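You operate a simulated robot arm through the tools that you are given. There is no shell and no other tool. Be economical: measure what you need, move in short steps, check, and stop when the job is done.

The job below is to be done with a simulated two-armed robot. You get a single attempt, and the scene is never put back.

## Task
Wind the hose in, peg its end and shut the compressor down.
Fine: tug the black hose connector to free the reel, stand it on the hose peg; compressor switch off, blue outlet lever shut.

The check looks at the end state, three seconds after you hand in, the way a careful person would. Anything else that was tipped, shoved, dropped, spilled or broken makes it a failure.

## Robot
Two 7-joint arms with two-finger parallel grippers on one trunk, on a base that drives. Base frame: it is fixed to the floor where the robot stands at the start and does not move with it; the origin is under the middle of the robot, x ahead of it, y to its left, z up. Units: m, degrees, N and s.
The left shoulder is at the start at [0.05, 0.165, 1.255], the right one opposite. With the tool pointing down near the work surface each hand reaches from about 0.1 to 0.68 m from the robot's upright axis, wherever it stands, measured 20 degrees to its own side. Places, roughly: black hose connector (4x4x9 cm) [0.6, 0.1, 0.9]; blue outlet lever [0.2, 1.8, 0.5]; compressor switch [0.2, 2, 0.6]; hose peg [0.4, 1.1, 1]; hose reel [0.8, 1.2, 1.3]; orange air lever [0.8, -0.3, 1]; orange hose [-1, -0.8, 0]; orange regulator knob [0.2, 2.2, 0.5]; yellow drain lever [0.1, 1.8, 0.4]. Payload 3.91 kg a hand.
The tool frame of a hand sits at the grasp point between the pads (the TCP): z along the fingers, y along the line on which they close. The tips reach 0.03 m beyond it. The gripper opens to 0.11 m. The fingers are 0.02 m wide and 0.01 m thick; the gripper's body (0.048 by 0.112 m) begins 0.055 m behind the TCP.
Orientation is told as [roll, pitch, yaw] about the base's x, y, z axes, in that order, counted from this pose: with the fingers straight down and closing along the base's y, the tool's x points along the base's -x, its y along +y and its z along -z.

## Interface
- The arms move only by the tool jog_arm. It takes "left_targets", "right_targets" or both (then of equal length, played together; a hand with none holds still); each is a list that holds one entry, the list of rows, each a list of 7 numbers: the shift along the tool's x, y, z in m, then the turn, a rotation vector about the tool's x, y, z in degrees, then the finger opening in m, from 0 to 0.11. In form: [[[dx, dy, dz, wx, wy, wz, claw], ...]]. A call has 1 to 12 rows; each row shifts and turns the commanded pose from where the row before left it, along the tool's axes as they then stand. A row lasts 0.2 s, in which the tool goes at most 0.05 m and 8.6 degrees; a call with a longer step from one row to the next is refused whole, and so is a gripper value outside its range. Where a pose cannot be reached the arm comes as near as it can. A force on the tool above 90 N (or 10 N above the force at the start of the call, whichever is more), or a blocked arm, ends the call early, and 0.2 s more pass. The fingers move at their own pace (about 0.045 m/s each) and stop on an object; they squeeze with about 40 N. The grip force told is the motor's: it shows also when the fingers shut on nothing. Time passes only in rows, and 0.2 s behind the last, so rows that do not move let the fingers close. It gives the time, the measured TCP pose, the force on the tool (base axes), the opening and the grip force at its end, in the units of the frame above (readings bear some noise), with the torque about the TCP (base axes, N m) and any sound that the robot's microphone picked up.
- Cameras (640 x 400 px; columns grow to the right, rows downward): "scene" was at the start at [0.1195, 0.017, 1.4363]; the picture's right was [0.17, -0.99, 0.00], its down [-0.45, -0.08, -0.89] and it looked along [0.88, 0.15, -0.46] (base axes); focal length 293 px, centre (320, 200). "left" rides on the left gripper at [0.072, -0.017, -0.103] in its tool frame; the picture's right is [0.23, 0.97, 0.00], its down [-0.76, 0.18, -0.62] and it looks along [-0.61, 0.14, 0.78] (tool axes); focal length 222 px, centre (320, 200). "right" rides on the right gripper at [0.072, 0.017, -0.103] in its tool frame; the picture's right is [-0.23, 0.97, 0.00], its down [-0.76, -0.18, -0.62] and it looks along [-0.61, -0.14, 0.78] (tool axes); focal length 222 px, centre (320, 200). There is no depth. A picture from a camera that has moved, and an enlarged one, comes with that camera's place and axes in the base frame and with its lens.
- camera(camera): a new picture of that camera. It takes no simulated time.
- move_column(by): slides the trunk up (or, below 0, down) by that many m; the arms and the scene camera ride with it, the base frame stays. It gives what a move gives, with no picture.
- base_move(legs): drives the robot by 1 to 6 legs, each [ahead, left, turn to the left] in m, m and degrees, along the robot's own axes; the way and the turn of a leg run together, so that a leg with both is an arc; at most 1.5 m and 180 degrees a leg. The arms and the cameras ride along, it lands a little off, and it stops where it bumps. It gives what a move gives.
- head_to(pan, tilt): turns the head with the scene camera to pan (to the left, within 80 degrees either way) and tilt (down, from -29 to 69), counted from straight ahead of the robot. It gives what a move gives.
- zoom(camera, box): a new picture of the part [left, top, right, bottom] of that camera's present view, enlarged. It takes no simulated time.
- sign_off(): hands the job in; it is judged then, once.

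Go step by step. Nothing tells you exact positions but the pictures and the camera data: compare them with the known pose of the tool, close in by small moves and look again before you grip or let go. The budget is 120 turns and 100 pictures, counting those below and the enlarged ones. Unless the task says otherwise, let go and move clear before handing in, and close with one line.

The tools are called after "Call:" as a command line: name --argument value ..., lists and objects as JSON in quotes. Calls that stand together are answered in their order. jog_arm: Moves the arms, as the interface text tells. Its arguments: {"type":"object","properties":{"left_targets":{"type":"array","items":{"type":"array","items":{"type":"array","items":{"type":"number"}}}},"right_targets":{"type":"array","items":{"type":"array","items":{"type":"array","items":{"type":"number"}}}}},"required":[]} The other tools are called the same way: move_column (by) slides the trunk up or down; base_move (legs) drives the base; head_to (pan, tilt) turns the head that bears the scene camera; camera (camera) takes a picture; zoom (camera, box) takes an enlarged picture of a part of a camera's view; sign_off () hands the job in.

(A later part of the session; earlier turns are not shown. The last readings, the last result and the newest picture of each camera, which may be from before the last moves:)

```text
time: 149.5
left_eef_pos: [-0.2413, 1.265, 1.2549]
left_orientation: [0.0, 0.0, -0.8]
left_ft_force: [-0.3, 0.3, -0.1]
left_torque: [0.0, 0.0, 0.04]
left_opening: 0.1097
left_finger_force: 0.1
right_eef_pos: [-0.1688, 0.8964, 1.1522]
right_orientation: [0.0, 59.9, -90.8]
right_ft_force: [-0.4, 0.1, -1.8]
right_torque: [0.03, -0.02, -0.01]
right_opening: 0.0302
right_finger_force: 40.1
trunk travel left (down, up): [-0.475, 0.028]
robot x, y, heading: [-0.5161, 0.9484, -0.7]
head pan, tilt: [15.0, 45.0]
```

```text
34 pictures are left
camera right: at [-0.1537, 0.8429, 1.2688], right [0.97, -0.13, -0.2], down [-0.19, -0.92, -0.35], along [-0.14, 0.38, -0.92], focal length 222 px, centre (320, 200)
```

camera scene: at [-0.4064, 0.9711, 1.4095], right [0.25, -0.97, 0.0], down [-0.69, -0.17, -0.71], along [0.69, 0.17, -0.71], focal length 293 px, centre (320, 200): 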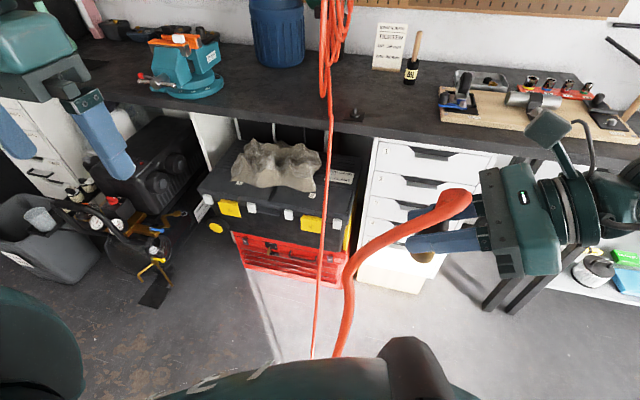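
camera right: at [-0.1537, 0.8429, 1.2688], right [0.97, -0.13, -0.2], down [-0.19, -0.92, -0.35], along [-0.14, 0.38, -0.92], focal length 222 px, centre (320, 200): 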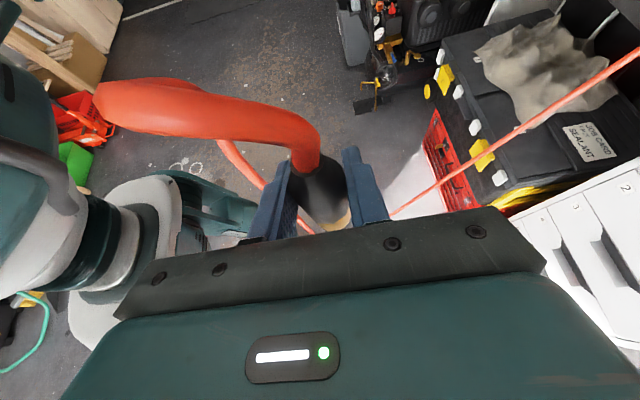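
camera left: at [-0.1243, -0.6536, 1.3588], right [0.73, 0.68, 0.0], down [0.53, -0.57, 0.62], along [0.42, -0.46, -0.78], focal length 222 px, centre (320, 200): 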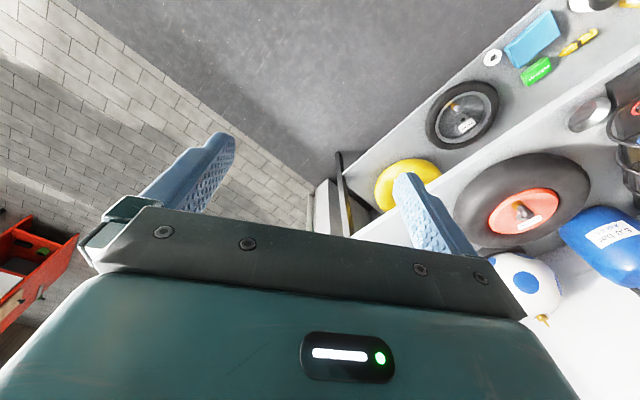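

The hose hangs just as before although I'd pulled out 0.6 m more meanwhile — the reel is taking hose in. Now approach the desk for the peg at roughly (0.46, 1.07).

Call:
base_move --legs '[[0.42, 0.05, 0.7]]'

Call:
head_to --pan 0 --tilt 40

Call:
camera --camera "scene"

Call:
camera --camera "right"

```text
time: 152.1
left_eef_pos: [0.1771, 1.3124, 1.2552]
left_orientation: [-0.1, 0.0, -0.4]
left_ft_force: [0.4, -0.8, -0.9]
left_torque: [0.04, 0.01, 0.0]
left_opening: 0.1101
left_finger_force: 0.0
right_eef_pos: [0.2518, 0.9448, 1.1524]
right_orientation: [-0.1, 60.0, -90.5]
right_ft_force: [-0.2, 0.0, -1.0]
right_torque: [0.0, -0.01, 0.02]
right_opening: 0.03
right_finger_force: 40.3
trunk travel left (down, up): [-0.475, 0.028]
robot x, y, heading: [-0.0963, 0.992, -0.3]
head pan, tilt: [15.0, 45.0]
```

```text
time: 152.9
left_eef_pos: [0.1772, 1.3124, 1.2558]
left_orientation: [0.0, 0.0, -0.4]
left_ft_force: [-0.3, 0.1, 0.1]
left_torque: [-0.02, 0.01, 0.0]
left_opening: 0.1099
left_finger_force: 0.1
right_eef_pos: [0.2517, 0.9445, 1.1529]
right_orientation: [-0.1, 60.1, -90.5]
right_ft_force: [0.9, -0.2, -1.8]
right_torque: [-0.01, 0.0, -0.03]
right_opening: 0.0299
right_finger_force: 39.9
trunk travel left (down, up): [-0.475, 0.028]
robot x, y, heading: [-0.0937, 0.9922, -0.7]
head pan, tilt: [0.0, 40.0]
```

```text
33 pictures are left
camera scene: at [0.0199, 0.9962, 1.4168], right [-0.01, -1.0, 0.0], down [-0.64, 0.0, -0.77], along [0.77, 0.0, -0.64], focal length 293 px, centre (320, 200)
```

scene: 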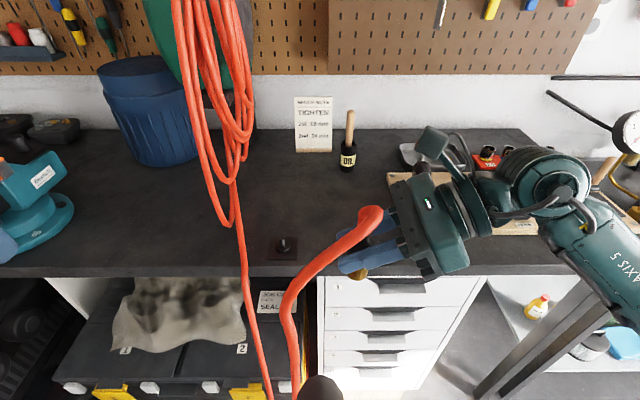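

```text
32 pictures are left
camera right: at [0.2672, 0.8908, 1.2687], right [0.97, -0.12, -0.2], down [-0.18, -0.92, -0.35], along [-0.14, 0.37, -0.92], focal length 222 px, centre (320, 200)
```

right: 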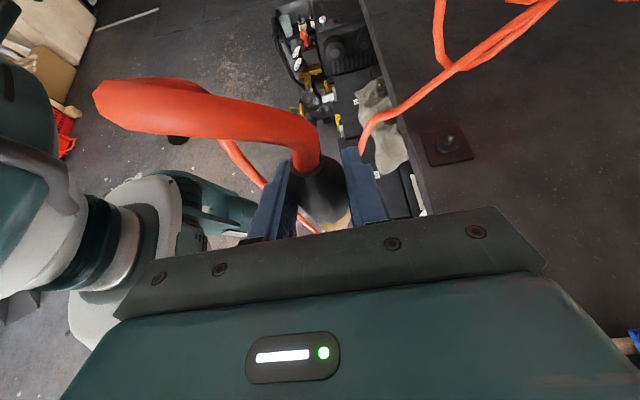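

Peg triangulated at about (0.425, 1.071), desk z≈0.94. Moving the connector above it (TCP z≈1.06) for a check.

Call:
jog_arm --right_targets '[[[-0.003, 0.0288, 0.0261, 0, 0, 0, 0], [-0.003, 0.0288, 0.0261, 0, 0, 0, 0], [-0.003, 0.0288, 0.0261, 0, 0, 0, 0], [-0.003, 0.0288, 0.0261, 0, 0, 0, 0], [-0.003, 0.0288, 0.0261, 0, 0, 0, 0], [-0.003, 0.0288, 0.0261, 0, 0, 0, 0], [0, 0, 0, 0, 0, 0, 0]]]'

Call:
zoom --camera "scene" --box '[220, 180, 380, 280]'

Call:
zoom --camera "right" --box '[240, 80, 440, 240]'

```text
time: 154.5
left_eef_pos: [0.177, 1.312, 1.2549]
left_orientation: [0.0, 0.1, -0.5]
left_ft_force: [0.2, -0.8, -1.1]
left_torque: [0.03, 0.01, -0.02]
left_opening: 0.1099
left_finger_force: 0.1
right_eef_pos: [0.4249, 1.0702, 1.0598]
right_orientation: [0.1, 60.0, -90.3]
right_ft_force: [-0.4, 1.2, -1.5]
right_torque: [-0.02, -0.02, -0.02]
right_opening: 0.0299
right_finger_force: 39.6
trunk travel left (down, up): [-0.475, 0.028]
robot x, y, heading: [-0.0953, 0.9936, -0.1]
head pan, tilt: [0.0, 40.0]
```

```text
4.00 times, centred on (300, 230) of scene
camera zoom: at [0.0196, 0.9957, 1.4168], right [-0.01, -1.0, 0.0], down [-0.64, 0.0, -0.77], along [0.77, -0.01, -0.64], focal length 1171 px, centre (400, 80)
```

zoom: 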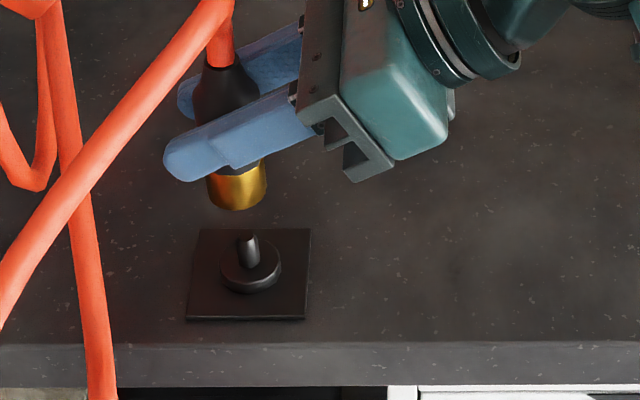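

```text
2.50 times, centred on (340, 160) of right
camera zoom: at [0.4411, 1.0163, 1.1751], right [0.97, -0.12, -0.2], down [-0.18, -0.92, -0.35], along [-0.14, 0.37, -0.92], focal length 555 px, centre (270, 300)
```

zoom: 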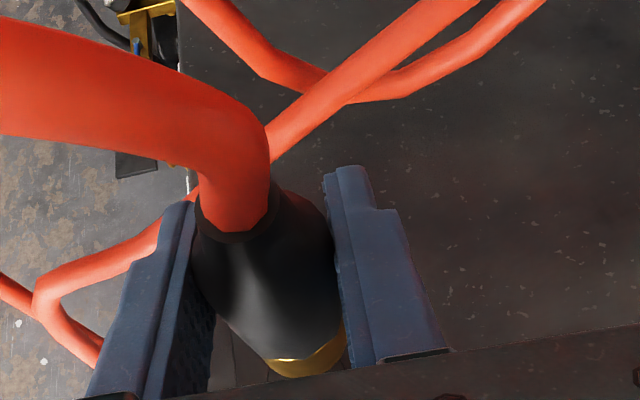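

Nicely lined up in this view; I need a second viewpoint for depth. Closing the left fingers so the left camera can see the peg.

Call:
jog_arm --left_targets '[[[0, 0, 0, 0, 0, 0, 0.07], [0, 0, 0, 0, 0, 0, 0.03], [0, 0, 0, 0, 0, 0, 0.0], [0, 0, 0, 0, 0, 0, 0.0], [0, 0, 0, 0, 0, 0, 0.0], [0, 0, 0, 0, 0, 0, 0.0]]]'

Call:
zoom --camera "left" --box '[120, 90, 300, 230]'

```text
time: 155.9
left_eef_pos: [0.1762, 1.3121, 1.2557]
left_orientation: [0.0, 0.1, -0.4]
left_ft_force: [0.2, 0.0, -0.4]
left_torque: [-0.02, 0.0, 0.03]
left_opening: 0.0
left_finger_force: 11.1
right_eef_pos: [0.4251, 1.0698, 1.0589]
right_orientation: [-0.1, 60.0, -90.4]
right_ft_force: [-0.4, -0.3, -2.5]
right_torque: [0.0, 0.03, -0.02]
right_opening: 0.0302
right_finger_force: 39.4
trunk travel left (down, up): [-0.475, 0.028]
robot x, y, heading: [-0.0958, 0.9974, -0.3]
head pan, tilt: [0.0, 40.0]
```

```text
2.86 times, centred on (210, 160) of left
camera zoom: at [0.1054, 1.2957, 1.3588], right [-0.22, 0.98, 0.0], down [0.76, 0.17, 0.62], along [0.61, 0.14, -0.78], focal length 635 px, centre (634, 314)
```

zoom: 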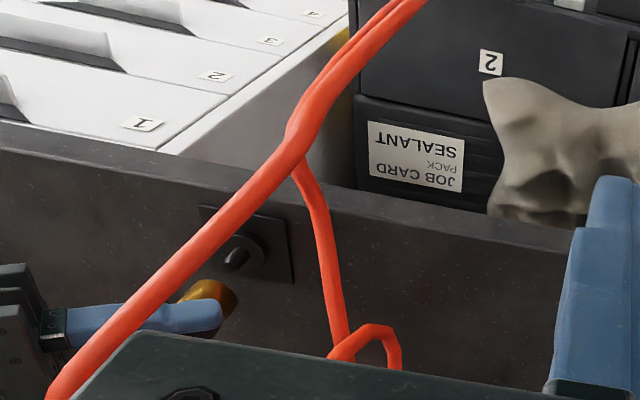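

Two views give disc top at (0.420, 1.066, 0.964). Correct by (−5, −2) mm and lower 15 mm, then look again.

Call:
jog_arm --right_targets '[[[-0.001, -0.005, -0.0017, 0, 0, 0, 0], [-0.013, 0, 0.0075, 0, 0, 0, 0], [0, 0, 0, 0, 0, 0, 0]]]'

Call:
zoom --camera "scene" --box '[250, 200, 330, 260]'

Call:
zoom --camera "left" --box '[150, 130, 230, 210]'

```text
time: 156.7
left_eef_pos: [0.1762, 1.3114, 1.255]
left_orientation: [0.0, -0.1, -0.4]
left_ft_force: [0.6, -0.5, 0.4]
left_torque: [0.0, 0.01, 0.01]
left_opening: 0.0
left_finger_force: 37.2
right_eef_pos: [0.4192, 1.0693, 1.0435]
right_orientation: [-0.1, 60.0, -90.5]
right_ft_force: [-0.1, -0.3, -2.2]
right_torque: [-0.01, 0.02, 0.02]
right_opening: 0.0301
right_finger_force: 40.2
trunk travel left (down, up): [-0.475, 0.028]
robot x, y, heading: [-0.0991, 0.9948, -0.2]
head pan, tilt: [0.0, 40.0]
```

```text
6.67 times, centred on (290, 230) of scene
camera zoom: at [0.0198, 0.9961, 1.4168], right [-0.01, -1.0, 0.0], down [-0.64, 0.0, -0.77], along [0.77, -0.01, -0.64], focal length 1952 px, centre (520, 0)
```

zoom: 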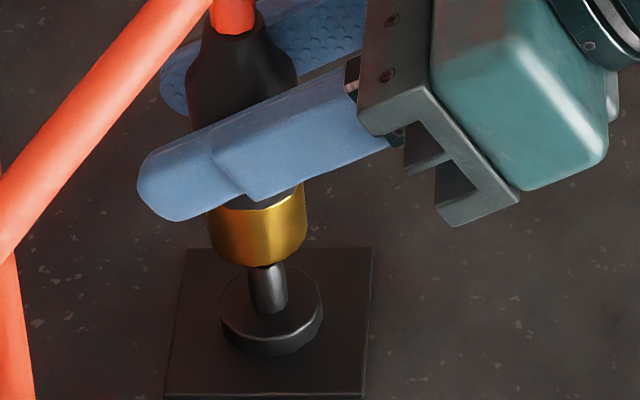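

```text
5.00 times, centred on (190, 170) of left
camera zoom: at [0.1053, 1.2957, 1.3588], right [-0.22, 0.98, 0.0], down [0.76, 0.17, 0.62], along [0.61, 0.14, -0.78], focal length 1111 px, centre (970, 350)
```

zoom: 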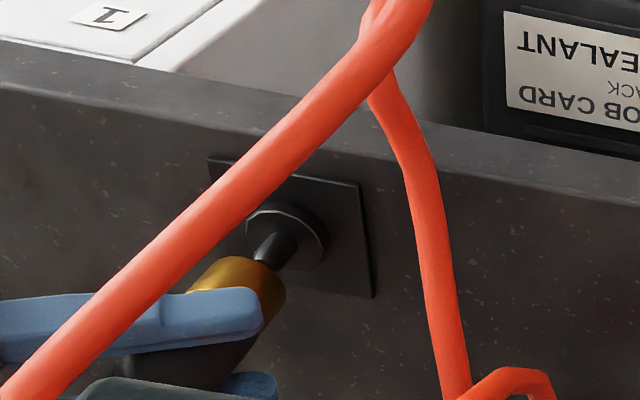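

Alignment within about 1–2 mm. Small y correction and lower 14 mm onto the pin.

Call:
jog_arm --right_targets '[[[-0.0007, 0, -0.0012, 0, 0, 0, 0], [-0.0043, 0, 0.0025, 0, 0, 0, 0], [-0.0043, 0, 0.0025, 0, 0, 0, 0], [-0.0035, 0, 0.002, 0, 0, 0, 0]]]'

Call:
zoom --camera "scene" --box '[250, 200, 330, 260]'

```text
time: 157.7
left_eef_pos: [0.1767, 1.3117, 1.2554]
left_orientation: [-0.1, 0.0, -0.4]
left_ft_force: [0.8, 0.5, -0.2]
left_torque: [-0.02, -0.01, -0.02]
left_opening: 0.0
left_finger_force: 38.0
right_eef_pos: [0.4197, 1.0669, 1.0293]
right_orientation: [0.1, 60.1, -90.3]
right_ft_force: [-0.3, 0.5, -1.1]
right_torque: [0.0, 0.0, 0.0]
right_opening: 0.0302
right_finger_force: 40.0
trunk travel left (down, up): [-0.475, 0.028]
robot x, y, heading: [-0.0954, 0.9962, -0.3]
head pan, tilt: [0.0, 40.0]
```

```text
6.67 times, centred on (290, 230) of scene
camera zoom: at [0.02, 0.9961, 1.4168], right [-0.01, -1.0, 0.0], down [-0.64, 0.0, -0.77], along [0.77, -0.01, -0.64], focal length 1952 px, centre (520, 0)
```

zoom: 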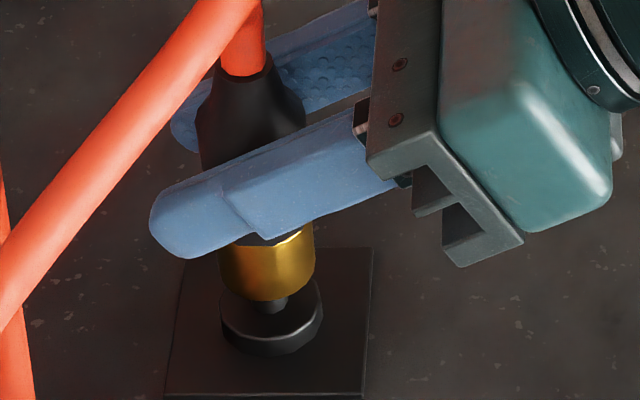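

It slides on with no force. Lower the last ~12 mm until contact.

Call:
jog_arm --right_targets '[[[-0.0043, 0, 0.0025, 0, 0, 0, 0], [-0.0035, 0, 0.002, 0, 0, 0, 0], [-0.0017, 0, 0.001, 0, 0, 0, 0]]]'

Call:
zoom --camera "scene" --box '[250, 200, 330, 260]'

```text
time: 158.5
left_eef_pos: [0.1762, 1.3124, 1.2556]
left_orientation: [0.0, 0.1, -0.4]
left_ft_force: [-0.4, 0.1, -0.5]
left_torque: [0.0, 0.01, -0.01]
left_opening: 0.0001
left_finger_force: 37.8
right_eef_pos: [0.4209, 1.0665, 1.0177]
right_orientation: [0.0, 60.1, -90.5]
right_ft_force: [-0.4, -0.5, -1.2]
right_torque: [-0.04, 0.01, -0.01]
right_opening: 0.03
right_finger_force: 39.9
trunk travel left (down, up): [-0.475, 0.028]
robot x, y, heading: [-0.0954, 0.9956, -0.3]
head pan, tilt: [0.0, 40.0]
```

```text
6.67 times, centred on (290, 230) of scene
camera zoom: at [0.02, 0.9961, 1.4168], right [-0.01, -1.0, 0.0], down [-0.64, 0.0, -0.77], along [0.77, -0.01, -0.64], focal length 1952 px, centre (520, 0)
```

zoom: 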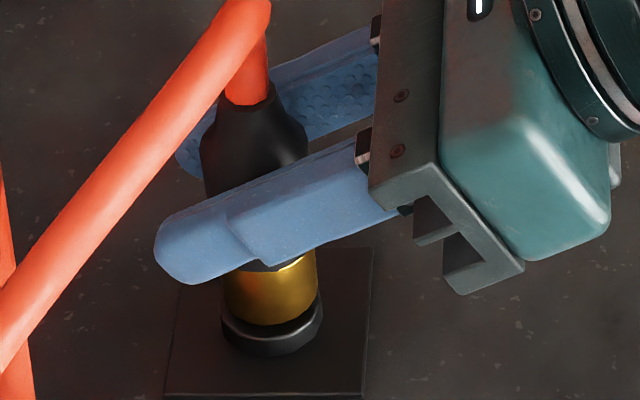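

About 2–3 mm remain. Lower gently until it touches.

Call:
jog_arm --right_targets '[[[-0.0017, 0, 0.001, 0, 0, 0, 0], [-0.0013, 0, 0.00075, 0, 0, 0, 0]]]'

Call:
zoom --camera "scene" --box '[250, 200, 330, 260]'

```text
time: 159.1
left_eef_pos: [0.1775, 1.3117, 1.2564]
left_orientation: [0.0, -0.1, -0.4]
left_ft_force: [0.2, -0.8, -0.8]
left_torque: [0.02, -0.03, -0.02]
left_opening: 0.0
left_finger_force: 37.6
right_eef_pos: [0.4204, 1.0672, 1.0149]
right_orientation: [0.0, 60.0, -90.4]
right_ft_force: [0.3, -0.3, -1.9]
right_torque: [0.01, 0.02, 0.0]
right_opening: 0.0303
right_finger_force: 39.7
trunk travel left (down, up): [-0.475, 0.028]
robot x, y, heading: [-0.0951, 0.9977, -0.4]
head pan, tilt: [0.0, 40.0]
```

```text
6.67 times, centred on (290, 230) of scene
camera zoom: at [0.02, 0.9961, 1.4168], right [-0.01, -1.0, 0.0], down [-0.64, 0.0, -0.77], along [0.77, -0.01, -0.64], focal length 1952 px, centre (520, 0)
```

zoom: 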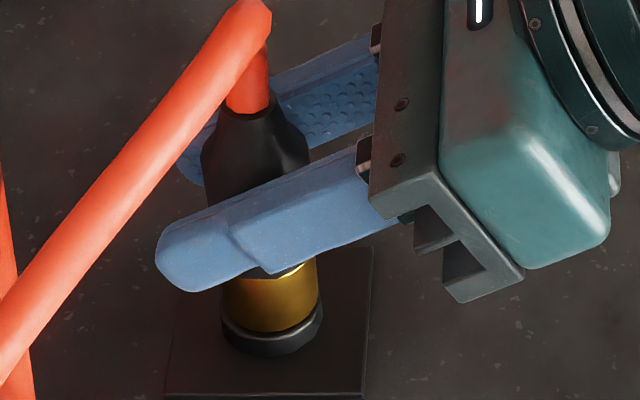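

Essentially seated. Open the fingers and withdraw along the tool axis.

Call:
jog_arm --right_targets '[[[0, 0, 0, 0, 0, 0, 0.045], [0, 0, 0, 0, 0, 0, 0.06], [0, 0, 0, 0, 0, 0, 0.07], [0, 0, 0, 0, 0, 0, 0.07], [0, 0, -0.03, 0, 0, 0, 0.07], [0, 0, -0.04, 0, 0, 0, 0.07], [0, 0, -0.04, 0, 0, 0, 0.07]]]'

Call:
camera --camera "scene"

```text
time: 160.7
left_eef_pos: [0.1761, 1.312, 1.2557]
left_orientation: [0.0, 0.0, -0.4]
left_ft_force: [0.4, -0.7, 0.1]
left_torque: [0.02, 0.01, -0.02]
left_opening: 0.0
left_finger_force: 38.1
right_eef_pos: [0.4187, 0.9695, 1.0707]
right_orientation: [0.0, 60.1, -90.3]
right_ft_force: [0.1, -0.8, 0.2]
right_torque: [-0.01, -0.01, 0.0]
right_opening: 0.07
right_finger_force: 0.1
trunk travel left (down, up): [-0.475, 0.028]
robot x, y, heading: [-0.0908, 0.996, -0.5]
head pan, tilt: [0.0, 40.0]
```

```text
23 pictures are left
camera scene: at [0.0196, 0.9955, 1.4168], right [-0.01, -1.0, 0.0], down [-0.64, 0.0, -0.77], along [0.77, -0.01, -0.64], focal length 293 px, centre (320, 200)
```

scene: 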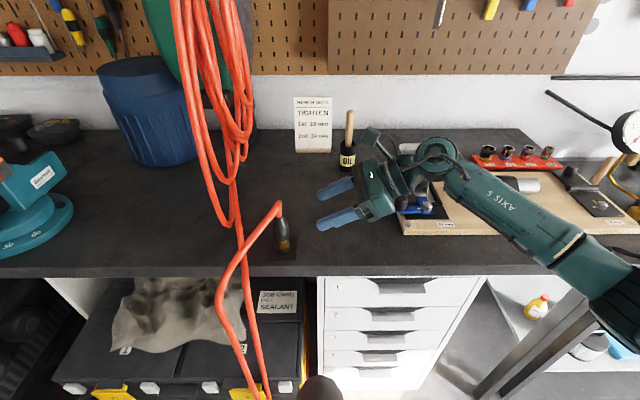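

Connector stands on the peg. Whether the hose is wound in is unclear: it still droops below the desk. Check with the left camera how far it hangs.

Call:
camera --camera "left"

```text
22 pictures are left
camera left: at [0.105, 1.295, 1.359], right [-0.22, 0.98, 0.0], down [0.76, 0.17, 0.62], along [0.61, 0.14, -0.78], focal length 222 px, centre (320, 200)
```

left: 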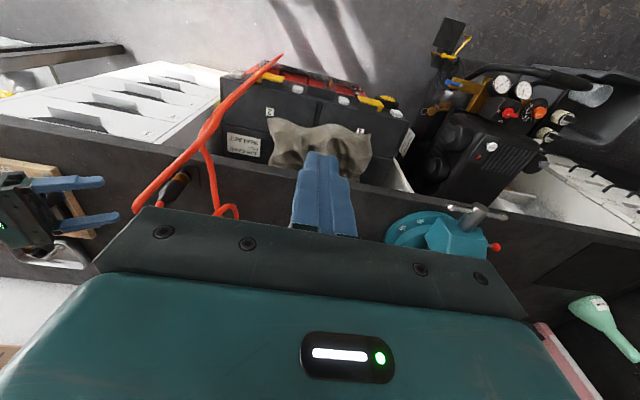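

The droop now ends well above the floor, so hose has been taken in. Retract the right hand safely, wait, and look again to see whether it's still winding.

Call:
jog_arm --right_targets '[[[0.0, -0.02, -0.04, 0, 0, 0, 0.07], [0.0, -0.03, -0.03, 0, 0, 0, 0.07], [0.0, -0.04, 0, 0, 0, 0, 0.07], [0.0, -0.04, 0, 0, 0, 0, 0.07], [0, -0.04, 0, 0, 0, 0, 0.07], [0, 0, 0, 0, 0, 0, 0.07], [0, 0, 0, 0, 0, 0, 0.07], [0, 0, 0, 0, 0, 0, 0.07], [0, 0, 0, 0, 0, 0, 0.07], [0, 0, 0, 0, 0, 0, 0.07], [0, 0, 0, 0, 0, 0, 0.07], [0, 0, 0, 0, 0, 0, 0.07]]]'

Call:
camera --camera "left"

```text
time: 163.3
left_eef_pos: [0.1765, 1.3126, 1.2563]
left_orientation: [0.1, 0.0, -0.4]
left_ft_force: [0.1, 0.5, 0.7]
left_torque: [-0.02, 0.0, -0.01]
left_opening: 0.0001
left_finger_force: 37.2
right_eef_pos: [0.25, 0.9113, 1.104]
right_orientation: [-0.1, 60.0, -90.4]
right_ft_force: [-0.4, -0.2, 1.0]
right_torque: [0.01, -0.05, 0.0]
right_opening: 0.0701
right_finger_force: 0.0
trunk travel left (down, up): [-0.475, 0.028]
robot x, y, heading: [-0.0946, 0.9933, -0.2]
head pan, tilt: [0.0, 40.0]
```

```text
21 pictures are left
camera left: at [0.1053, 1.2957, 1.3588], right [-0.22, 0.98, 0.0], down [0.76, 0.17, 0.62], along [0.61, 0.14, -0.78], focal length 222 px, centre (320, 200)
```

left: 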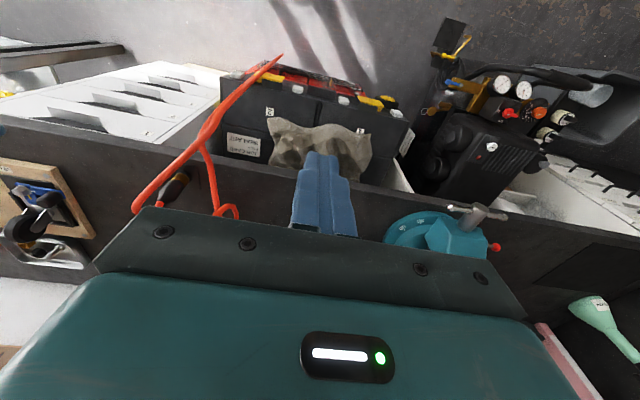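

The hose hangs in a long V nearly to the floor and isn't moving, while at the start it ran almost straight, so I'm not satisfied it's wound in. I'll regrip the connector and give a short tug here, where I can compare directly.

Call:
jog_arm --right_targets '[[[0, 0.042, 0, 0, 0, 0, 0.07], [0, 0.042, 0, 0, 0, 0, 0.07], [0, 0.042, 0, 0, 0, 0, 0.07], [0, 0.044, 0, 0, 0, 0, 0.07], [0, 0, 0.045, 0, 0, 0, 0.07], [0, 0, 0.045, 0, 0, 0, 0.07], [0, 0, 0.045, 0, 0, 0, 0.07], [0, 0, 0.045, 0, 0, 0, 0.07], [0, 0, 0, 0, 0, 0, 0.05], [0, 0, 0, 0, 0, 0, 0.0], [0, 0, 0, 0, 0, 0, 0.0], [0, 0, 0, 0, 0, 0, 0.0]]]'

Call:
jog_arm --right_targets '[[[0.026, 0, -0.015, 0, 0, 0, 0], [0.026, 0, -0.015, 0, 0, 0, 0], [0, -0.045, 0, 0, 0, 0, 0], [0, -0.045, 0, 0, 0, 0, 0], [0, 0.045, 0, 0, 0, 0, 0], [0, 0.045, 0, 0, 0, 0, 0], [0, 0, 0, 0, 0, 0, 0], [0, 0, 0, 0, 0, 0, 0], [0, 0, 0, 0, 0, 0, 0], [0, 0, 0, 0, 0, 0, 0]]]'

Call:
camera --camera "left"

```text
time: 165.9
left_eef_pos: [0.1767, 1.3119, 1.2552]
left_orientation: [0.1, -0.1, -0.4]
left_ft_force: [0.9, 0.0, -0.7]
left_torque: [-0.01, 0.02, -0.03]
left_opening: 0.0
left_finger_force: 37.8
right_eef_pos: [0.4219, 1.0686, 1.0147]
right_orientation: [-0.1, 60.0, -90.5]
right_ft_force: [1.5, -0.7, -0.3]
right_torque: [0.05, 0.01, -0.02]
right_opening: 0.03
right_finger_force: 40.0
trunk travel left (down, up): [-0.475, 0.028]
robot x, y, heading: [-0.0944, 0.9911, -0.6]
head pan, tilt: [0.0, 40.0]
```

```text
time: 168.1
left_eef_pos: [0.1758, 1.312, 1.2563]
left_orientation: [-0.1, 0.0, -0.3]
left_ft_force: [-0.5, -0.2, -0.1]
left_torque: [-0.04, 0.0, 0.0]
left_opening: 0.0
left_finger_force: 37.3
right_eef_pos: [0.4214, 1.0661, 1.0747]
right_orientation: [-0.1, 60.0, -90.4]
right_ft_force: [-0.1, -0.1, -1.7]
right_torque: [-0.01, -0.03, 0.03]
right_opening: 0.0302
right_finger_force: 40.5
trunk travel left (down, up): [-0.475, 0.028]
robot x, y, heading: [-0.0939, 0.9948, -0.5]
head pan, tilt: [0.0, 40.0]
```

```text
20 pictures are left
camera left: at [0.1055, 1.2957, 1.3588], right [-0.22, 0.98, 0.0], down [0.76, 0.17, 0.62], along [0.61, 0.14, -0.78], focal length 222 px, centre (320, 200)
```

left: 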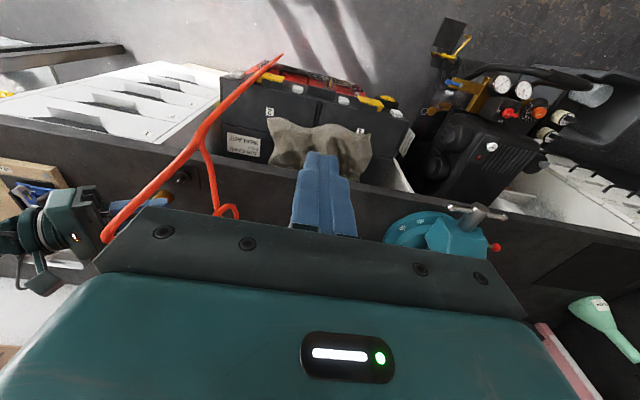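

The bottom of the V is unchanged, so slack is still latched out. My reading of all runs: pulling pays hose out, a tug at tension frees it, it winds while I move in, and it re-latches when I stop. I'll go back out until taut, tug, and run in without pausing.

Call:
jog_arm --right_targets '[[[0.02, 0, -0.0115, 0, 0, 0, 0], [0, -0.034, -0.03, 0, 0, 0, 0], [-0.003, -0.034, -0.03, 0, 0, 0, 0], [-0.003, -0.034, -0.03, 0, 0, 0, 0], [-0.003, -0.034, -0.03, 0, 0, 0, 0], [0, -0.034, -0.012, 0, 0, 0, 0]]]'

Call:
base_move --legs '[[-0.42, -0.05, 0], [-0.5, -1.2, 0], [-0.35, -0.55, 0]]'

Call:
camera --camera "right"

```text
time: 169.5
left_eef_pos: [0.1757, 1.3125, 1.2555]
left_orientation: [0.0, 0.0, -0.4]
left_ft_force: [0.6, -0.1, -0.2]
left_torque: [-0.04, -0.02, 0.02]
left_opening: 0.0
left_finger_force: 37.0
right_eef_pos: [0.2477, 0.9481, 1.1564]
right_orientation: [0.0, 59.9, -90.4]
right_ft_force: [-0.3, -0.7, -1.4]
right_torque: [0.0, -0.02, -0.02]
right_opening: 0.03
right_finger_force: 40.1
trunk travel left (down, up): [-0.475, 0.028]
robot x, y, heading: [-0.0917, 0.9951, -0.4]
head pan, tilt: [0.0, 40.0]
```

```text
time: 187.4
left_eef_pos: [-1.1102, -0.4841, 1.2539]
left_orientation: [0.0, 0.0, -0.8]
left_ft_force: [0.1, -0.3, -0.4]
left_torque: [-0.02, 0.01, -0.01]
left_opening: 0.0
left_finger_force: 37.7
right_eef_pos: [-1.0398, -0.8481, 1.1558]
right_orientation: [0.0, 59.9, -90.8]
right_ft_force: [-0.3, 0.5, -2.3]
right_torque: [0.01, -0.01, 0.01]
right_opening: 0.03
right_finger_force: 39.9
trunk travel left (down, up): [-0.475, 0.028]
robot x, y, heading: [-1.3844, -0.7994, -0.7]
head pan, tilt: [0.0, 40.0]
```

```text
19 pictures are left
camera right: at [-1.0249, -0.9009, 1.2726], right [0.97, -0.13, -0.2], down [-0.19, -0.92, -0.35], along [-0.14, 0.38, -0.92], focal length 222 px, centre (320, 200)
```

right: 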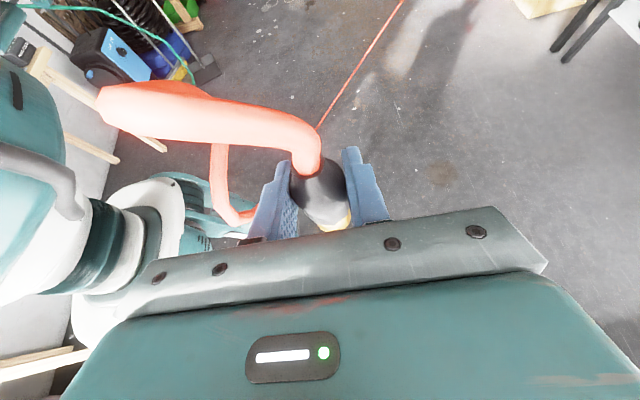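

Same look as at this spot before. Decisive check: drive to the earlier 3.2 m spot; if the hose bows (taut) there though I'd since pulled 3.85 m, hose has really been wound in between.

Call:
base_move --legs '[[0.0, -0.67, 0]]'

Call:
camera --camera "right"

```text
time: 193.7
left_eef_pos: [-1.1191, -1.151, 1.2553]
left_orientation: [0.0, 0.0, -0.7]
left_ft_force: [0.2, 1.2, -0.3]
left_torque: [0.0, 0.01, -0.03]
left_opening: 0.0
left_finger_force: 37.5
right_eef_pos: [-1.048, -1.5154, 1.1566]
right_orientation: [0.0, 60.0, -90.6]
right_ft_force: [0.4, 0.5, -1.5]
right_torque: [0.01, -0.02, -0.01]
right_opening: 0.0302
right_finger_force: 39.6
trunk travel left (down, up): [-0.475, 0.028]
robot x, y, heading: [-1.3923, -1.4673, -0.9]
head pan, tilt: [0.0, 40.0]
```

```text
18 pictures are left
camera right: at [-1.0324, -1.5687, 1.2726], right [0.97, -0.12, -0.2], down [-0.19, -0.92, -0.35], along [-0.14, 0.38, -0.92], focal length 222 px, centre (320, 200)
```

right: 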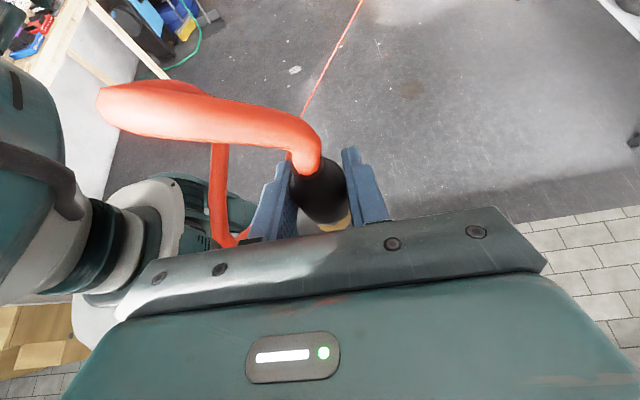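

Straight here, so the hose is still latched out at ~3.85 m — earlier tugs either failed or re-latched when I stopped. Now: out to the limit, a quick tug, and immediately run in without pauses.

Call:
base_move --legs '[[0.0, -0.5, 0]]'

Call:
jog_arm --right_targets '[[[-0.022, -0.022, -0.039, 0, 0, 0, 0], [-0.022, -0.022, -0.039, 0, 0, 0, 0], [-0.022, -0.022, -0.039, 0, 0, 0, 0], [-0.022, -0.022, -0.039, 0, 0, 0, 0], [-0.022, -0.022, -0.039, 0, 0, 0, 0], [-0.022, -0.022, -0.039, 0, 0, 0, 0], [0.022, 0.022, 0.039, 0, 0, 0, 0], [0.022, 0.022, 0.039, 0, 0, 0, 0], [0.022, 0.022, 0.039, 0, 0, 0, 0], [0.022, 0.022, 0.039, 0, 0, 0, 0], [0.022, 0.022, 0.039, 0, 0, 0, 0], [0.022, 0.022, 0.039, 0, 0, 0, 0]]]'

Call:
base_move --legs '[[0.28, 1.0, 0], [0.3, 0.95, 0], [0.3, 0.95, 0]]'

Call:
camera --camera "right"

```text
time: 198.6
left_eef_pos: [-1.1233, -1.6501, 1.2567]
left_orientation: [0.0, 0.0, -0.4]
left_ft_force: [0.0, 0.1, -0.5]
left_torque: [0.0, 0.0, -0.02]
left_opening: 0.0
left_finger_force: 37.9
right_eef_pos: [-1.0526, -2.0127, 1.1564]
right_orientation: [0.0, 60.1, -90.6]
right_ft_force: [-0.4, 0.1, -1.2]
right_torque: [0.01, 0.04, 0.0]
right_opening: 0.0299
right_finger_force: 40.2
trunk travel left (down, up): [-0.475, 0.028]
robot x, y, heading: [-1.3992, -1.9666, -0.5]
head pan, tilt: [0.0, 40.0]
```

```text
time: 201.2
left_eef_pos: [-1.1225, -1.6486, 1.2558]
left_orientation: [-0.1, 0.1, -0.6]
left_ft_force: [0.1, 0.0, 0.4]
left_torque: [-0.02, -0.01, 0.01]
left_opening: 0.0001
left_finger_force: 37.9
right_eef_pos: [-1.0509, -2.0132, 1.1564]
right_orientation: [-0.3, 59.9, -90.8]
right_ft_force: [2.1, 2.5, -1.7]
right_torque: [0.05, -0.01, -0.02]
right_opening: 0.0302
right_finger_force: 40.3
trunk travel left (down, up): [-0.475, 0.028]
robot x, y, heading: [-1.3967, -1.9647, -0.4]
head pan, tilt: [0.0, 40.0]
```

```text
time: 227.0
left_eef_pos: [-0.2327, 1.2603, 1.2549]
left_orientation: [0.1, 0.0, 0.0]
left_ft_force: [-0.2, -0.1, 1.0]
left_torque: [0.0, -0.01, -0.01]
left_opening: 0.0
left_finger_force: 38.0
right_eef_pos: [-0.1572, 0.8973, 1.1583]
right_orientation: [0.0, 60.0, -90.2]
right_ft_force: [3.2, 1.1, -2.4]
right_torque: [0.03, -0.04, -0.01]
right_opening: 0.03
right_finger_force: 40.4
trunk travel left (down, up): [-0.475, 0.028]
robot x, y, heading: [-0.5038, 0.9401, 0.3]
head pan, tilt: [0.0, 40.0]
```

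```text
17 pictures are left
camera right: at [-0.1421, 0.8435, 1.2736], right [0.97, -0.11, -0.2], down [-0.18, -0.92, -0.35], along [-0.14, 0.37, -0.92], focal length 222 px, centre (320, 200)
```

right: 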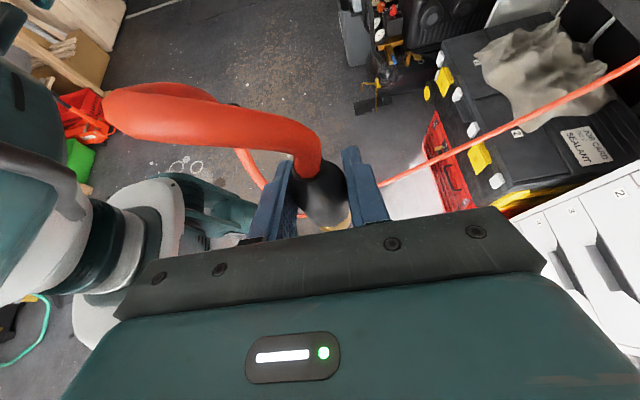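

Now the hand feels a steady ~3 N pull toward the reel and the hose hangs much shorter: the reel is free and winding. Back to the desk for the peg, with no outward moves.

Call:
base_move --legs '[[0.41, 0.053, -0.5]]'

Call:
camera --camera "scene"

```text
time: 229.5
left_eef_pos: [0.1798, 1.3078, 1.256]
left_orientation: [0.0, -0.1, -0.5]
left_ft_force: [-0.5, 0.8, -0.4]
left_torque: [0.01, -0.01, -0.01]
left_opening: 0.0
left_finger_force: 37.6
right_eef_pos: [0.2524, 0.9452, 1.1581]
right_orientation: [-0.1, 60.1, -90.7]
right_ft_force: [0.2, -0.6, -2.0]
right_torque: [0.01, -0.02, 0.04]
right_opening: 0.0301
right_finger_force: 40.1
trunk travel left (down, up): [-0.475, 0.028]
robot x, y, heading: [-0.0928, 0.9916, -0.6]
head pan, tilt: [0.0, 40.0]
```

```text
16 pictures are left
camera scene: at [0.0228, 0.9925, 1.4167], right [-0.01, -1.0, 0.0], down [-0.64, 0.01, -0.77], along [0.77, -0.01, -0.64], focal length 293 px, centre (320, 200)
```

scene: 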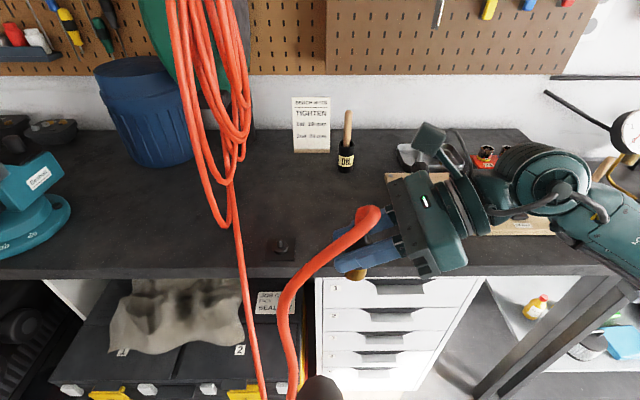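

Force has gone to zero close in — consistent with the hose wound to its stop. Now repeat the peg placement: first above the peg.

Call:
jog_arm --right_targets '[[[-0.004, 0.028, 0.026, 0, 0, 0, 0], [-0.004, 0.028, 0.026, 0, 0, 0, 0], [-0.004, 0.028, 0.026, 0, 0, 0, 0], [-0.004, 0.028, 0.026, 0, 0, 0, 0], [-0.004, 0.028, 0.026, 0, 0, 0, 0], [-0.004, 0.0265, 0.026, 0, 0, 0, 0], [0, 0, 0, 0, 0, 0, 0]]]'

```text
time: 231.1
left_eef_pos: [0.1799, 1.3075, 1.2564]
left_orientation: [0.1, 0.0, -0.5]
left_ft_force: [0.0, -0.7, 0.9]
left_torque: [0.03, -0.03, 0.03]
left_opening: 0.0
left_finger_force: 37.2
right_eef_pos: [0.4192, 1.0665, 1.0578]
right_orientation: [0.2, 60.0, -90.5]
right_ft_force: [-0.3, -0.4, -1.0]
right_torque: [0.01, 0.02, 0.03]
right_opening: 0.0301
right_finger_force: 40.0
trunk travel left (down, up): [-0.475, 0.028]
robot x, y, heading: [-0.0965, 0.9875, -0.4]
head pan, tilt: [0.0, 40.0]
```

Position matches the previous one within ~1 mm. Lower 30 mm (pin enters) and check.

Call:
jog_arm --right_targets '[[[-0.0087, 0.001, 0.005, 0, 0, 0, 0], [-0.0087, 0, 0.005, 0, 0, 0, 0], [-0.0043, 0, 0.0025, 0, 0, 0, 0], [-0.0043, 0, 0.0025, 0, 0, 0, 0]]]'

Call:
zoom --camera "scene" --box '[250, 200, 330, 260]'

```text
time: 232.1
left_eef_pos: [0.179, 1.308, 1.2556]
left_orientation: [0.0, -0.1, -0.4]
left_ft_force: [-0.8, 0.9, -0.1]
left_torque: [0.01, 0.0, 0.0]
left_opening: 0.0
left_finger_force: 37.6
right_eef_pos: [0.4202, 1.0668, 1.0289]
right_orientation: [-0.1, 60.0, -90.6]
right_ft_force: [-0.2, 0.5, -2.3]
right_torque: [0.02, -0.01, -0.02]
right_opening: 0.0302
right_finger_force: 40.0
trunk travel left (down, up): [-0.475, 0.028]
robot x, y, heading: [-0.0926, 0.993, -0.5]
head pan, tilt: [0.0, 40.0]
```

```text
6.67 times, centred on (290, 230) of scene
camera zoom: at [0.0224, 0.9925, 1.4168], right [-0.01, -1.0, 0.0], down [-0.64, 0.01, -0.77], along [0.77, -0.01, -0.64], focal length 1952 px, centre (520, 0)
```

zoom: 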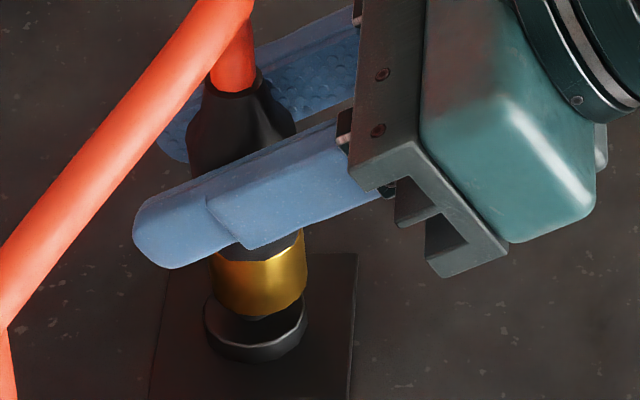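

The connector appears ~2.5 mm right of the pin axis though no force shows; correct by +2 mm in y and lower further.

Call:
jog_arm --right_targets '[[[0.001, 0, 0.0018, 0, 0, 0, 0], [-0.0043, 0, 0.0025, 0, 0, 0, 0], [-0.0035, 0, 0.002, 0, 0, 0, 0], [-0.003, 0, 0.0017, 0, 0, 0, 0]]]'

Call:
zoom --camera "scene" --box '[250, 200, 330, 260]'

```text
time: 233.1
left_eef_pos: [0.1796, 1.3087, 1.2563]
left_orientation: [0.0, 0.0, -0.6]
left_ft_force: [0.1, -0.4, 0.4]
left_torque: [-0.01, -0.01, 0.02]
left_opening: 0.0
left_finger_force: 37.7
right_eef_pos: [0.4194, 1.0673, 1.0164]
right_orientation: [0.0, 60.0, -90.6]
right_ft_force: [0.3, -0.1, -1.5]
right_torque: [-0.02, 0.03, 0.02]
right_opening: 0.0302
right_finger_force: 39.8
trunk travel left (down, up): [-0.475, 0.028]
robot x, y, heading: [-0.0928, 0.9903, -0.4]
head pan, tilt: [0.0, 40.0]
```

```text
6.67 times, centred on (290, 230) of scene
camera zoom: at [0.0224, 0.9925, 1.4168], right [-0.01, -1.0, 0.0], down [-0.64, 0.01, -0.77], along [0.77, -0.01, -0.64], focal length 1952 px, centre (520, 0)
```

zoom: 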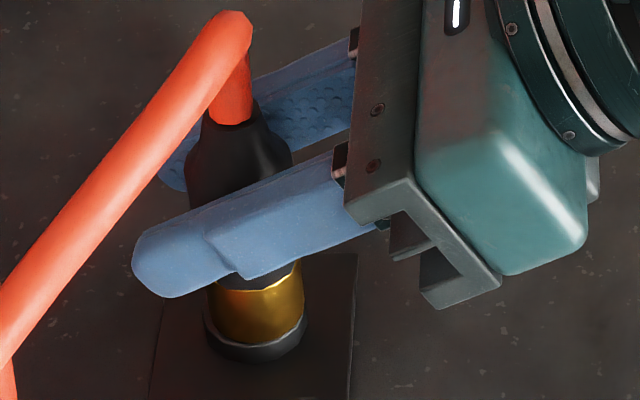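

Seated concentric on the disc. Final 1 mm, release, withdraw, and check the hose with the left camera.

Call:
jog_arm --right_targets '[[[-0.001, 0, 0.0006, 0, 0, 0, 0], [0, 0, 0, 0, 0, 0, 0.045], [0, 0, 0, 0, 0, 0, 0.07], [0, 0, 0, 0, 0, 0, 0.07], [0, 0, -0.03, 0, 0, 0, 0.07], [0, 0, -0.045, 0, 0, 0, 0.07], [0, 0, -0.045, 0, 0, 0, 0.07], [0, -0.04, -0.025, 0, 0, 0, 0.07], [0, -0.045, 0, 0, 0, 0, 0.07], [0, -0.045, 0, 0, 0, 0, 0.07], [0, -0.03, 0, 0, 0, 0, 0.07]]]'

Call:
camera --camera "left"

Call:
camera --camera "scene"

```text
time: 235.5
left_eef_pos: [0.1788, 1.3076, 1.2559]
left_orientation: [0.0, 0.0, -0.5]
left_ft_force: [0.0, 0.0, 0.2]
left_torque: [-0.04, 0.02, 0.02]
left_opening: 0.0
left_finger_force: 37.6
right_eef_pos: [0.2585, 0.9443, 1.089]
right_orientation: [-0.1, 60.0, -90.6]
right_ft_force: [-0.4, -0.3, -0.9]
right_torque: [-0.02, 0.0, -0.02]
right_opening: 0.07
right_finger_force: 0.0
trunk travel left (down, up): [-0.475, 0.028]
robot x, y, heading: [-0.093, 0.9936, -0.7]
head pan, tilt: [0.0, 40.0]
```

```text
13 pictures are left
camera left: at [0.1081, 1.2918, 1.3589], right [-0.22, 0.98, 0.0], down [0.76, 0.17, 0.62], along [0.61, 0.14, -0.78], focal length 222 px, centre (320, 200)
```

left: 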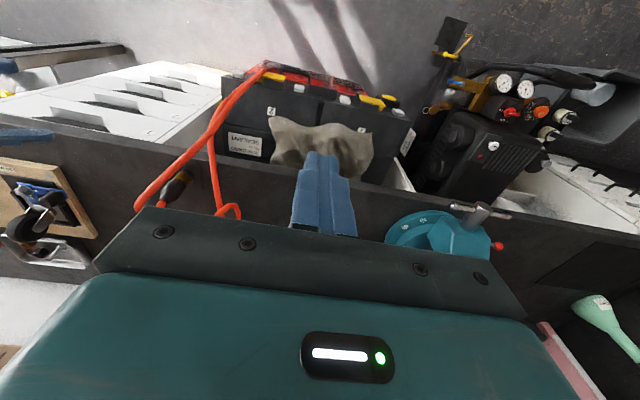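

```text
12 pictures are left
camera scene: at [0.022, 0.9925, 1.4168], right [-0.01, -1.0, 0.0], down [-0.64, 0.01, -0.77], along [0.77, -0.01, -0.64], focal length 293 px, centre (320, 200)
```

scene: 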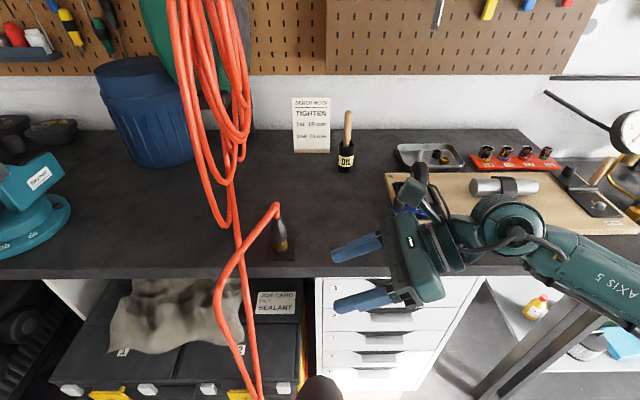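

The hose now hangs shorter than before, and the connector stands on the peg. Next the compressor at the left under the desk (gauges visible). Back off and drive left.

Call:
base_move --legs '[[-0.4, 0, 0.6], [0, 0.75, 0]]'

Call:
head_to --pan 15 --tilt 42

Call:
camera --camera "scene"

```text
time: 244.5
left_eef_pos: [-0.2286, 2.0503, 1.2567]
left_orientation: [0.1, 0.0, 0.0]
left_ft_force: [0.3, -0.3, 0.5]
left_torque: [-0.01, -0.01, -0.03]
left_opening: 0.0
left_finger_force: 38.0
right_eef_pos: [-0.1456, 1.6861, 1.0889]
right_orientation: [0.0, 60.0, -90.0]
right_ft_force: [-1.1, 1.0, 0.3]
right_torque: [-0.04, 0.03, 0.02]
right_opening: 0.07
right_finger_force: 0.1
trunk travel left (down, up): [-0.475, 0.028]
robot x, y, heading: [-0.5012, 1.7347, 0.3]
head pan, tilt: [0.0, 40.0]
```

```text
time: 245.3
left_eef_pos: [-0.2293, 2.0506, 1.2575]
left_orientation: [0.1, 0.0, 0.0]
left_ft_force: [-0.7, -0.4, -0.8]
left_torque: [0.04, 0.01, -0.03]
left_opening: 0.0001
left_finger_force: 37.9
right_eef_pos: [-0.1472, 1.6857, 1.0881]
right_orientation: [0.1, 60.0, -89.9]
right_ft_force: [-0.6, -0.3, -0.4]
right_torque: [-0.02, 0.02, 0.03]
right_opening: 0.07
right_finger_force: 0.1
trunk travel left (down, up): [-0.475, 0.028]
robot x, y, heading: [-0.4955, 1.7314, 0.3]
head pan, tilt: [15.0, 42.0]
```

```text
11 pictures are left
camera scene: at [-0.3876, 1.7541, 1.4139], right [0.26, -0.97, 0.0], down [-0.65, -0.17, -0.74], along [0.72, 0.19, -0.67], focal length 293 px, centre (320, 200)
```

scene: 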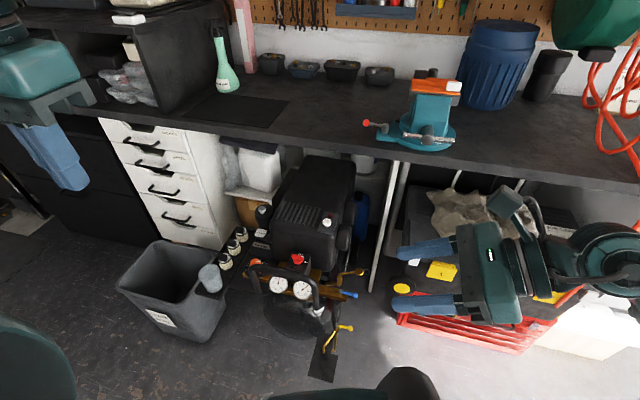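

Call:
zoom --camera "scene" --box '[210, 200, 380, 370]'

```text
2.35 times, centred on (295, 285) of scene
camera zoom: at [-0.3876, 1.7541, 1.4139], right [0.26, -0.97, 0.0], down [-0.65, -0.17, -0.74], along [0.72, 0.19, -0.67], focal length 689 px, centre (379, 0)
```

zoom: 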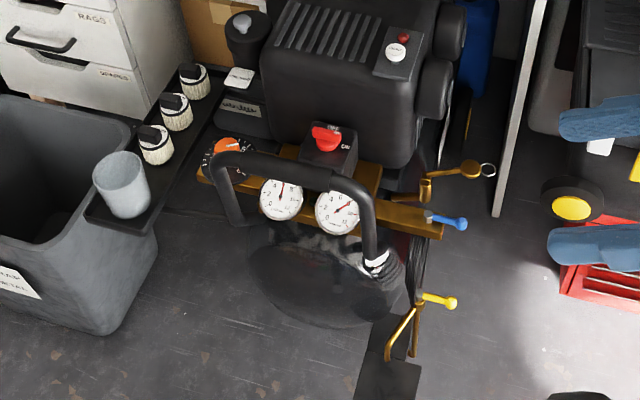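

I can see the red switch on a black box, and the blue lever at the right end of the brass bar. Zoom in tighter.

Call:
zoom --camera "scene" --box '[275, 240, 345, 290]'

```text
8.00 times, centred on (310, 265) of scene
camera zoom: at [-0.3876, 1.7541, 1.4139], right [0.26, -0.97, 0.0], down [-0.65, -0.17, -0.74], along [0.72, 0.19, -0.67], focal length 2343 px, centre (400, -320)
```

zoom: 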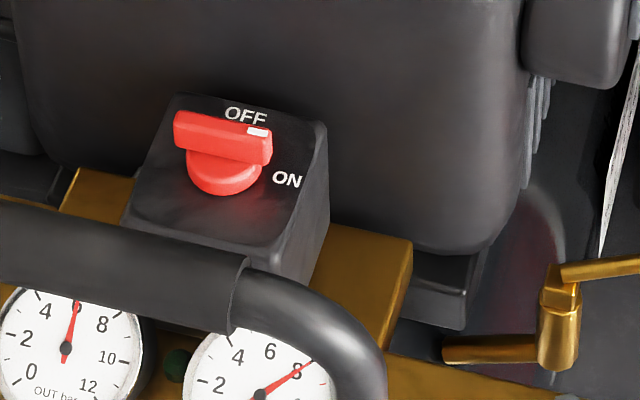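

The switch is a rotary bar knob at about (0.185, 1.98, 0.60), pointer to ON (right), OFF is away from me: a 90° counter-clockwise turn. Now the blue lever up close.

Call:
zoom --camera "scene" --box '[305, 262, 375, 312]'

```text
8.00 times, centred on (340, 287) of scene
camera zoom: at [-0.3876, 1.7541, 1.4139], right [0.26, -0.97, 0.0], down [-0.65, -0.17, -0.74], along [0.72, 0.19, -0.67], focal length 2343 px, centre (160, -496)
```

zoom: 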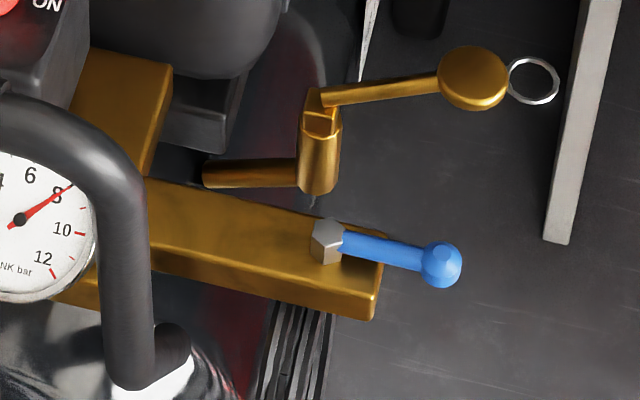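

The lever's hex stem is vertical on the brass bar at about (0.152, 1.822); it lies along the bar (open), so shut is a quarter turn toward me. Lower the trunk, point the right tool down, and drive into position.

Call:
move_column --by -0.42

Call:
jog_arm --right_targets '[[[0, 0, 0, 0, -7.5, 0, 0.06], [0, 0, 0, 0, -7.5, 0, 0.06], [0, 0, 0, 0, -7.5, 0, 0.06], [0, 0, 0, 0, -7.5, 0, 0.06], [0, 0, 0, 0, -7.5, 0, 0.06], [0, 0, 0, 0, -7.5, 0, 0.06], [0, 0, 0, 0, -7.5, 0, 0.06], [0, 0, 0, 0, -7.5, 0, 0.06], [0, 0, -0.04, 0, 0, 0, 0.06], [0, 0, -0.04, 0, 0, 0, 0.06], [0, 0, 0, 0, 0, 0, 0.06]]]'

Call:
base_move --legs '[[0.09, 0.26, 0]]'

Call:
camera --camera "right"

```text
refused: -0.42 is not a number from -0.4 to 0.4
```

```text
time: 247.7
left_eef_pos: [-0.2303, 2.0498, 1.2559]
left_orientation: [0.0, 0.0, 0.0]
left_ft_force: [-0.1, 0.3, 0.4]
left_torque: [-0.01, 0.02, 0.01]
left_opening: 0.0
left_finger_force: 37.1
right_eef_pos: [-0.146, 1.6871, 1.1675]
right_orientation: [0.0, 0.0, -89.8]
right_ft_force: [-0.2, 0.4, -0.8]
right_torque: [-0.01, -0.04, 0.03]
right_opening: 0.0599
right_finger_force: 0.1
trunk travel left (down, up): [-0.475, 0.028]
robot x, y, heading: [-0.4988, 1.7293, 0.2]
head pan, tilt: [15.0, 42.0]
```

```text
time: 250.6
left_eef_pos: [-0.1399, 2.3095, 1.2552]
left_orientation: [0.0, 0.0, 0.1]
left_ft_force: [0.1, 0.1, 0.0]
left_torque: [-0.01, -0.02, 0.0]
left_opening: 0.0002
left_finger_force: 37.4
right_eef_pos: [-0.0561, 1.9464, 1.1689]
right_orientation: [0.0, 0.0, -89.9]
right_ft_force: [0.1, -0.2, -0.8]
right_torque: [0.0, 0.02, -0.01]
right_opening: 0.0601
right_finger_force: 0.1
trunk travel left (down, up): [-0.475, 0.028]
robot x, y, heading: [-0.4091, 1.9895, 0.3]
head pan, tilt: [15.0, 42.0]
```

```text
7 pictures are left
camera right: at [-0.0402, 2.0192, 1.2731], right [0.97, -0.23, 0.0], down [-0.18, -0.76, 0.62], along [-0.14, -0.61, -0.78], focal length 222 px, centre (320, 200)
```

right: 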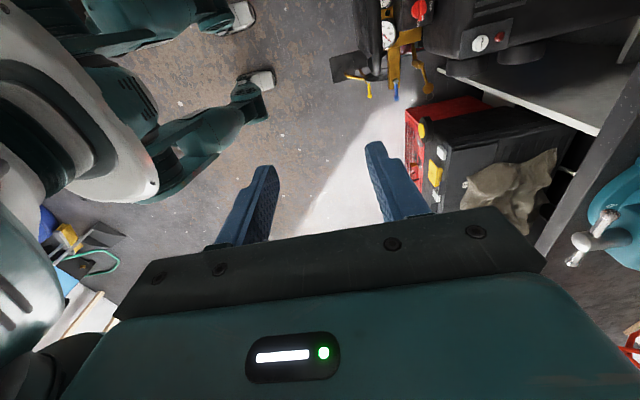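

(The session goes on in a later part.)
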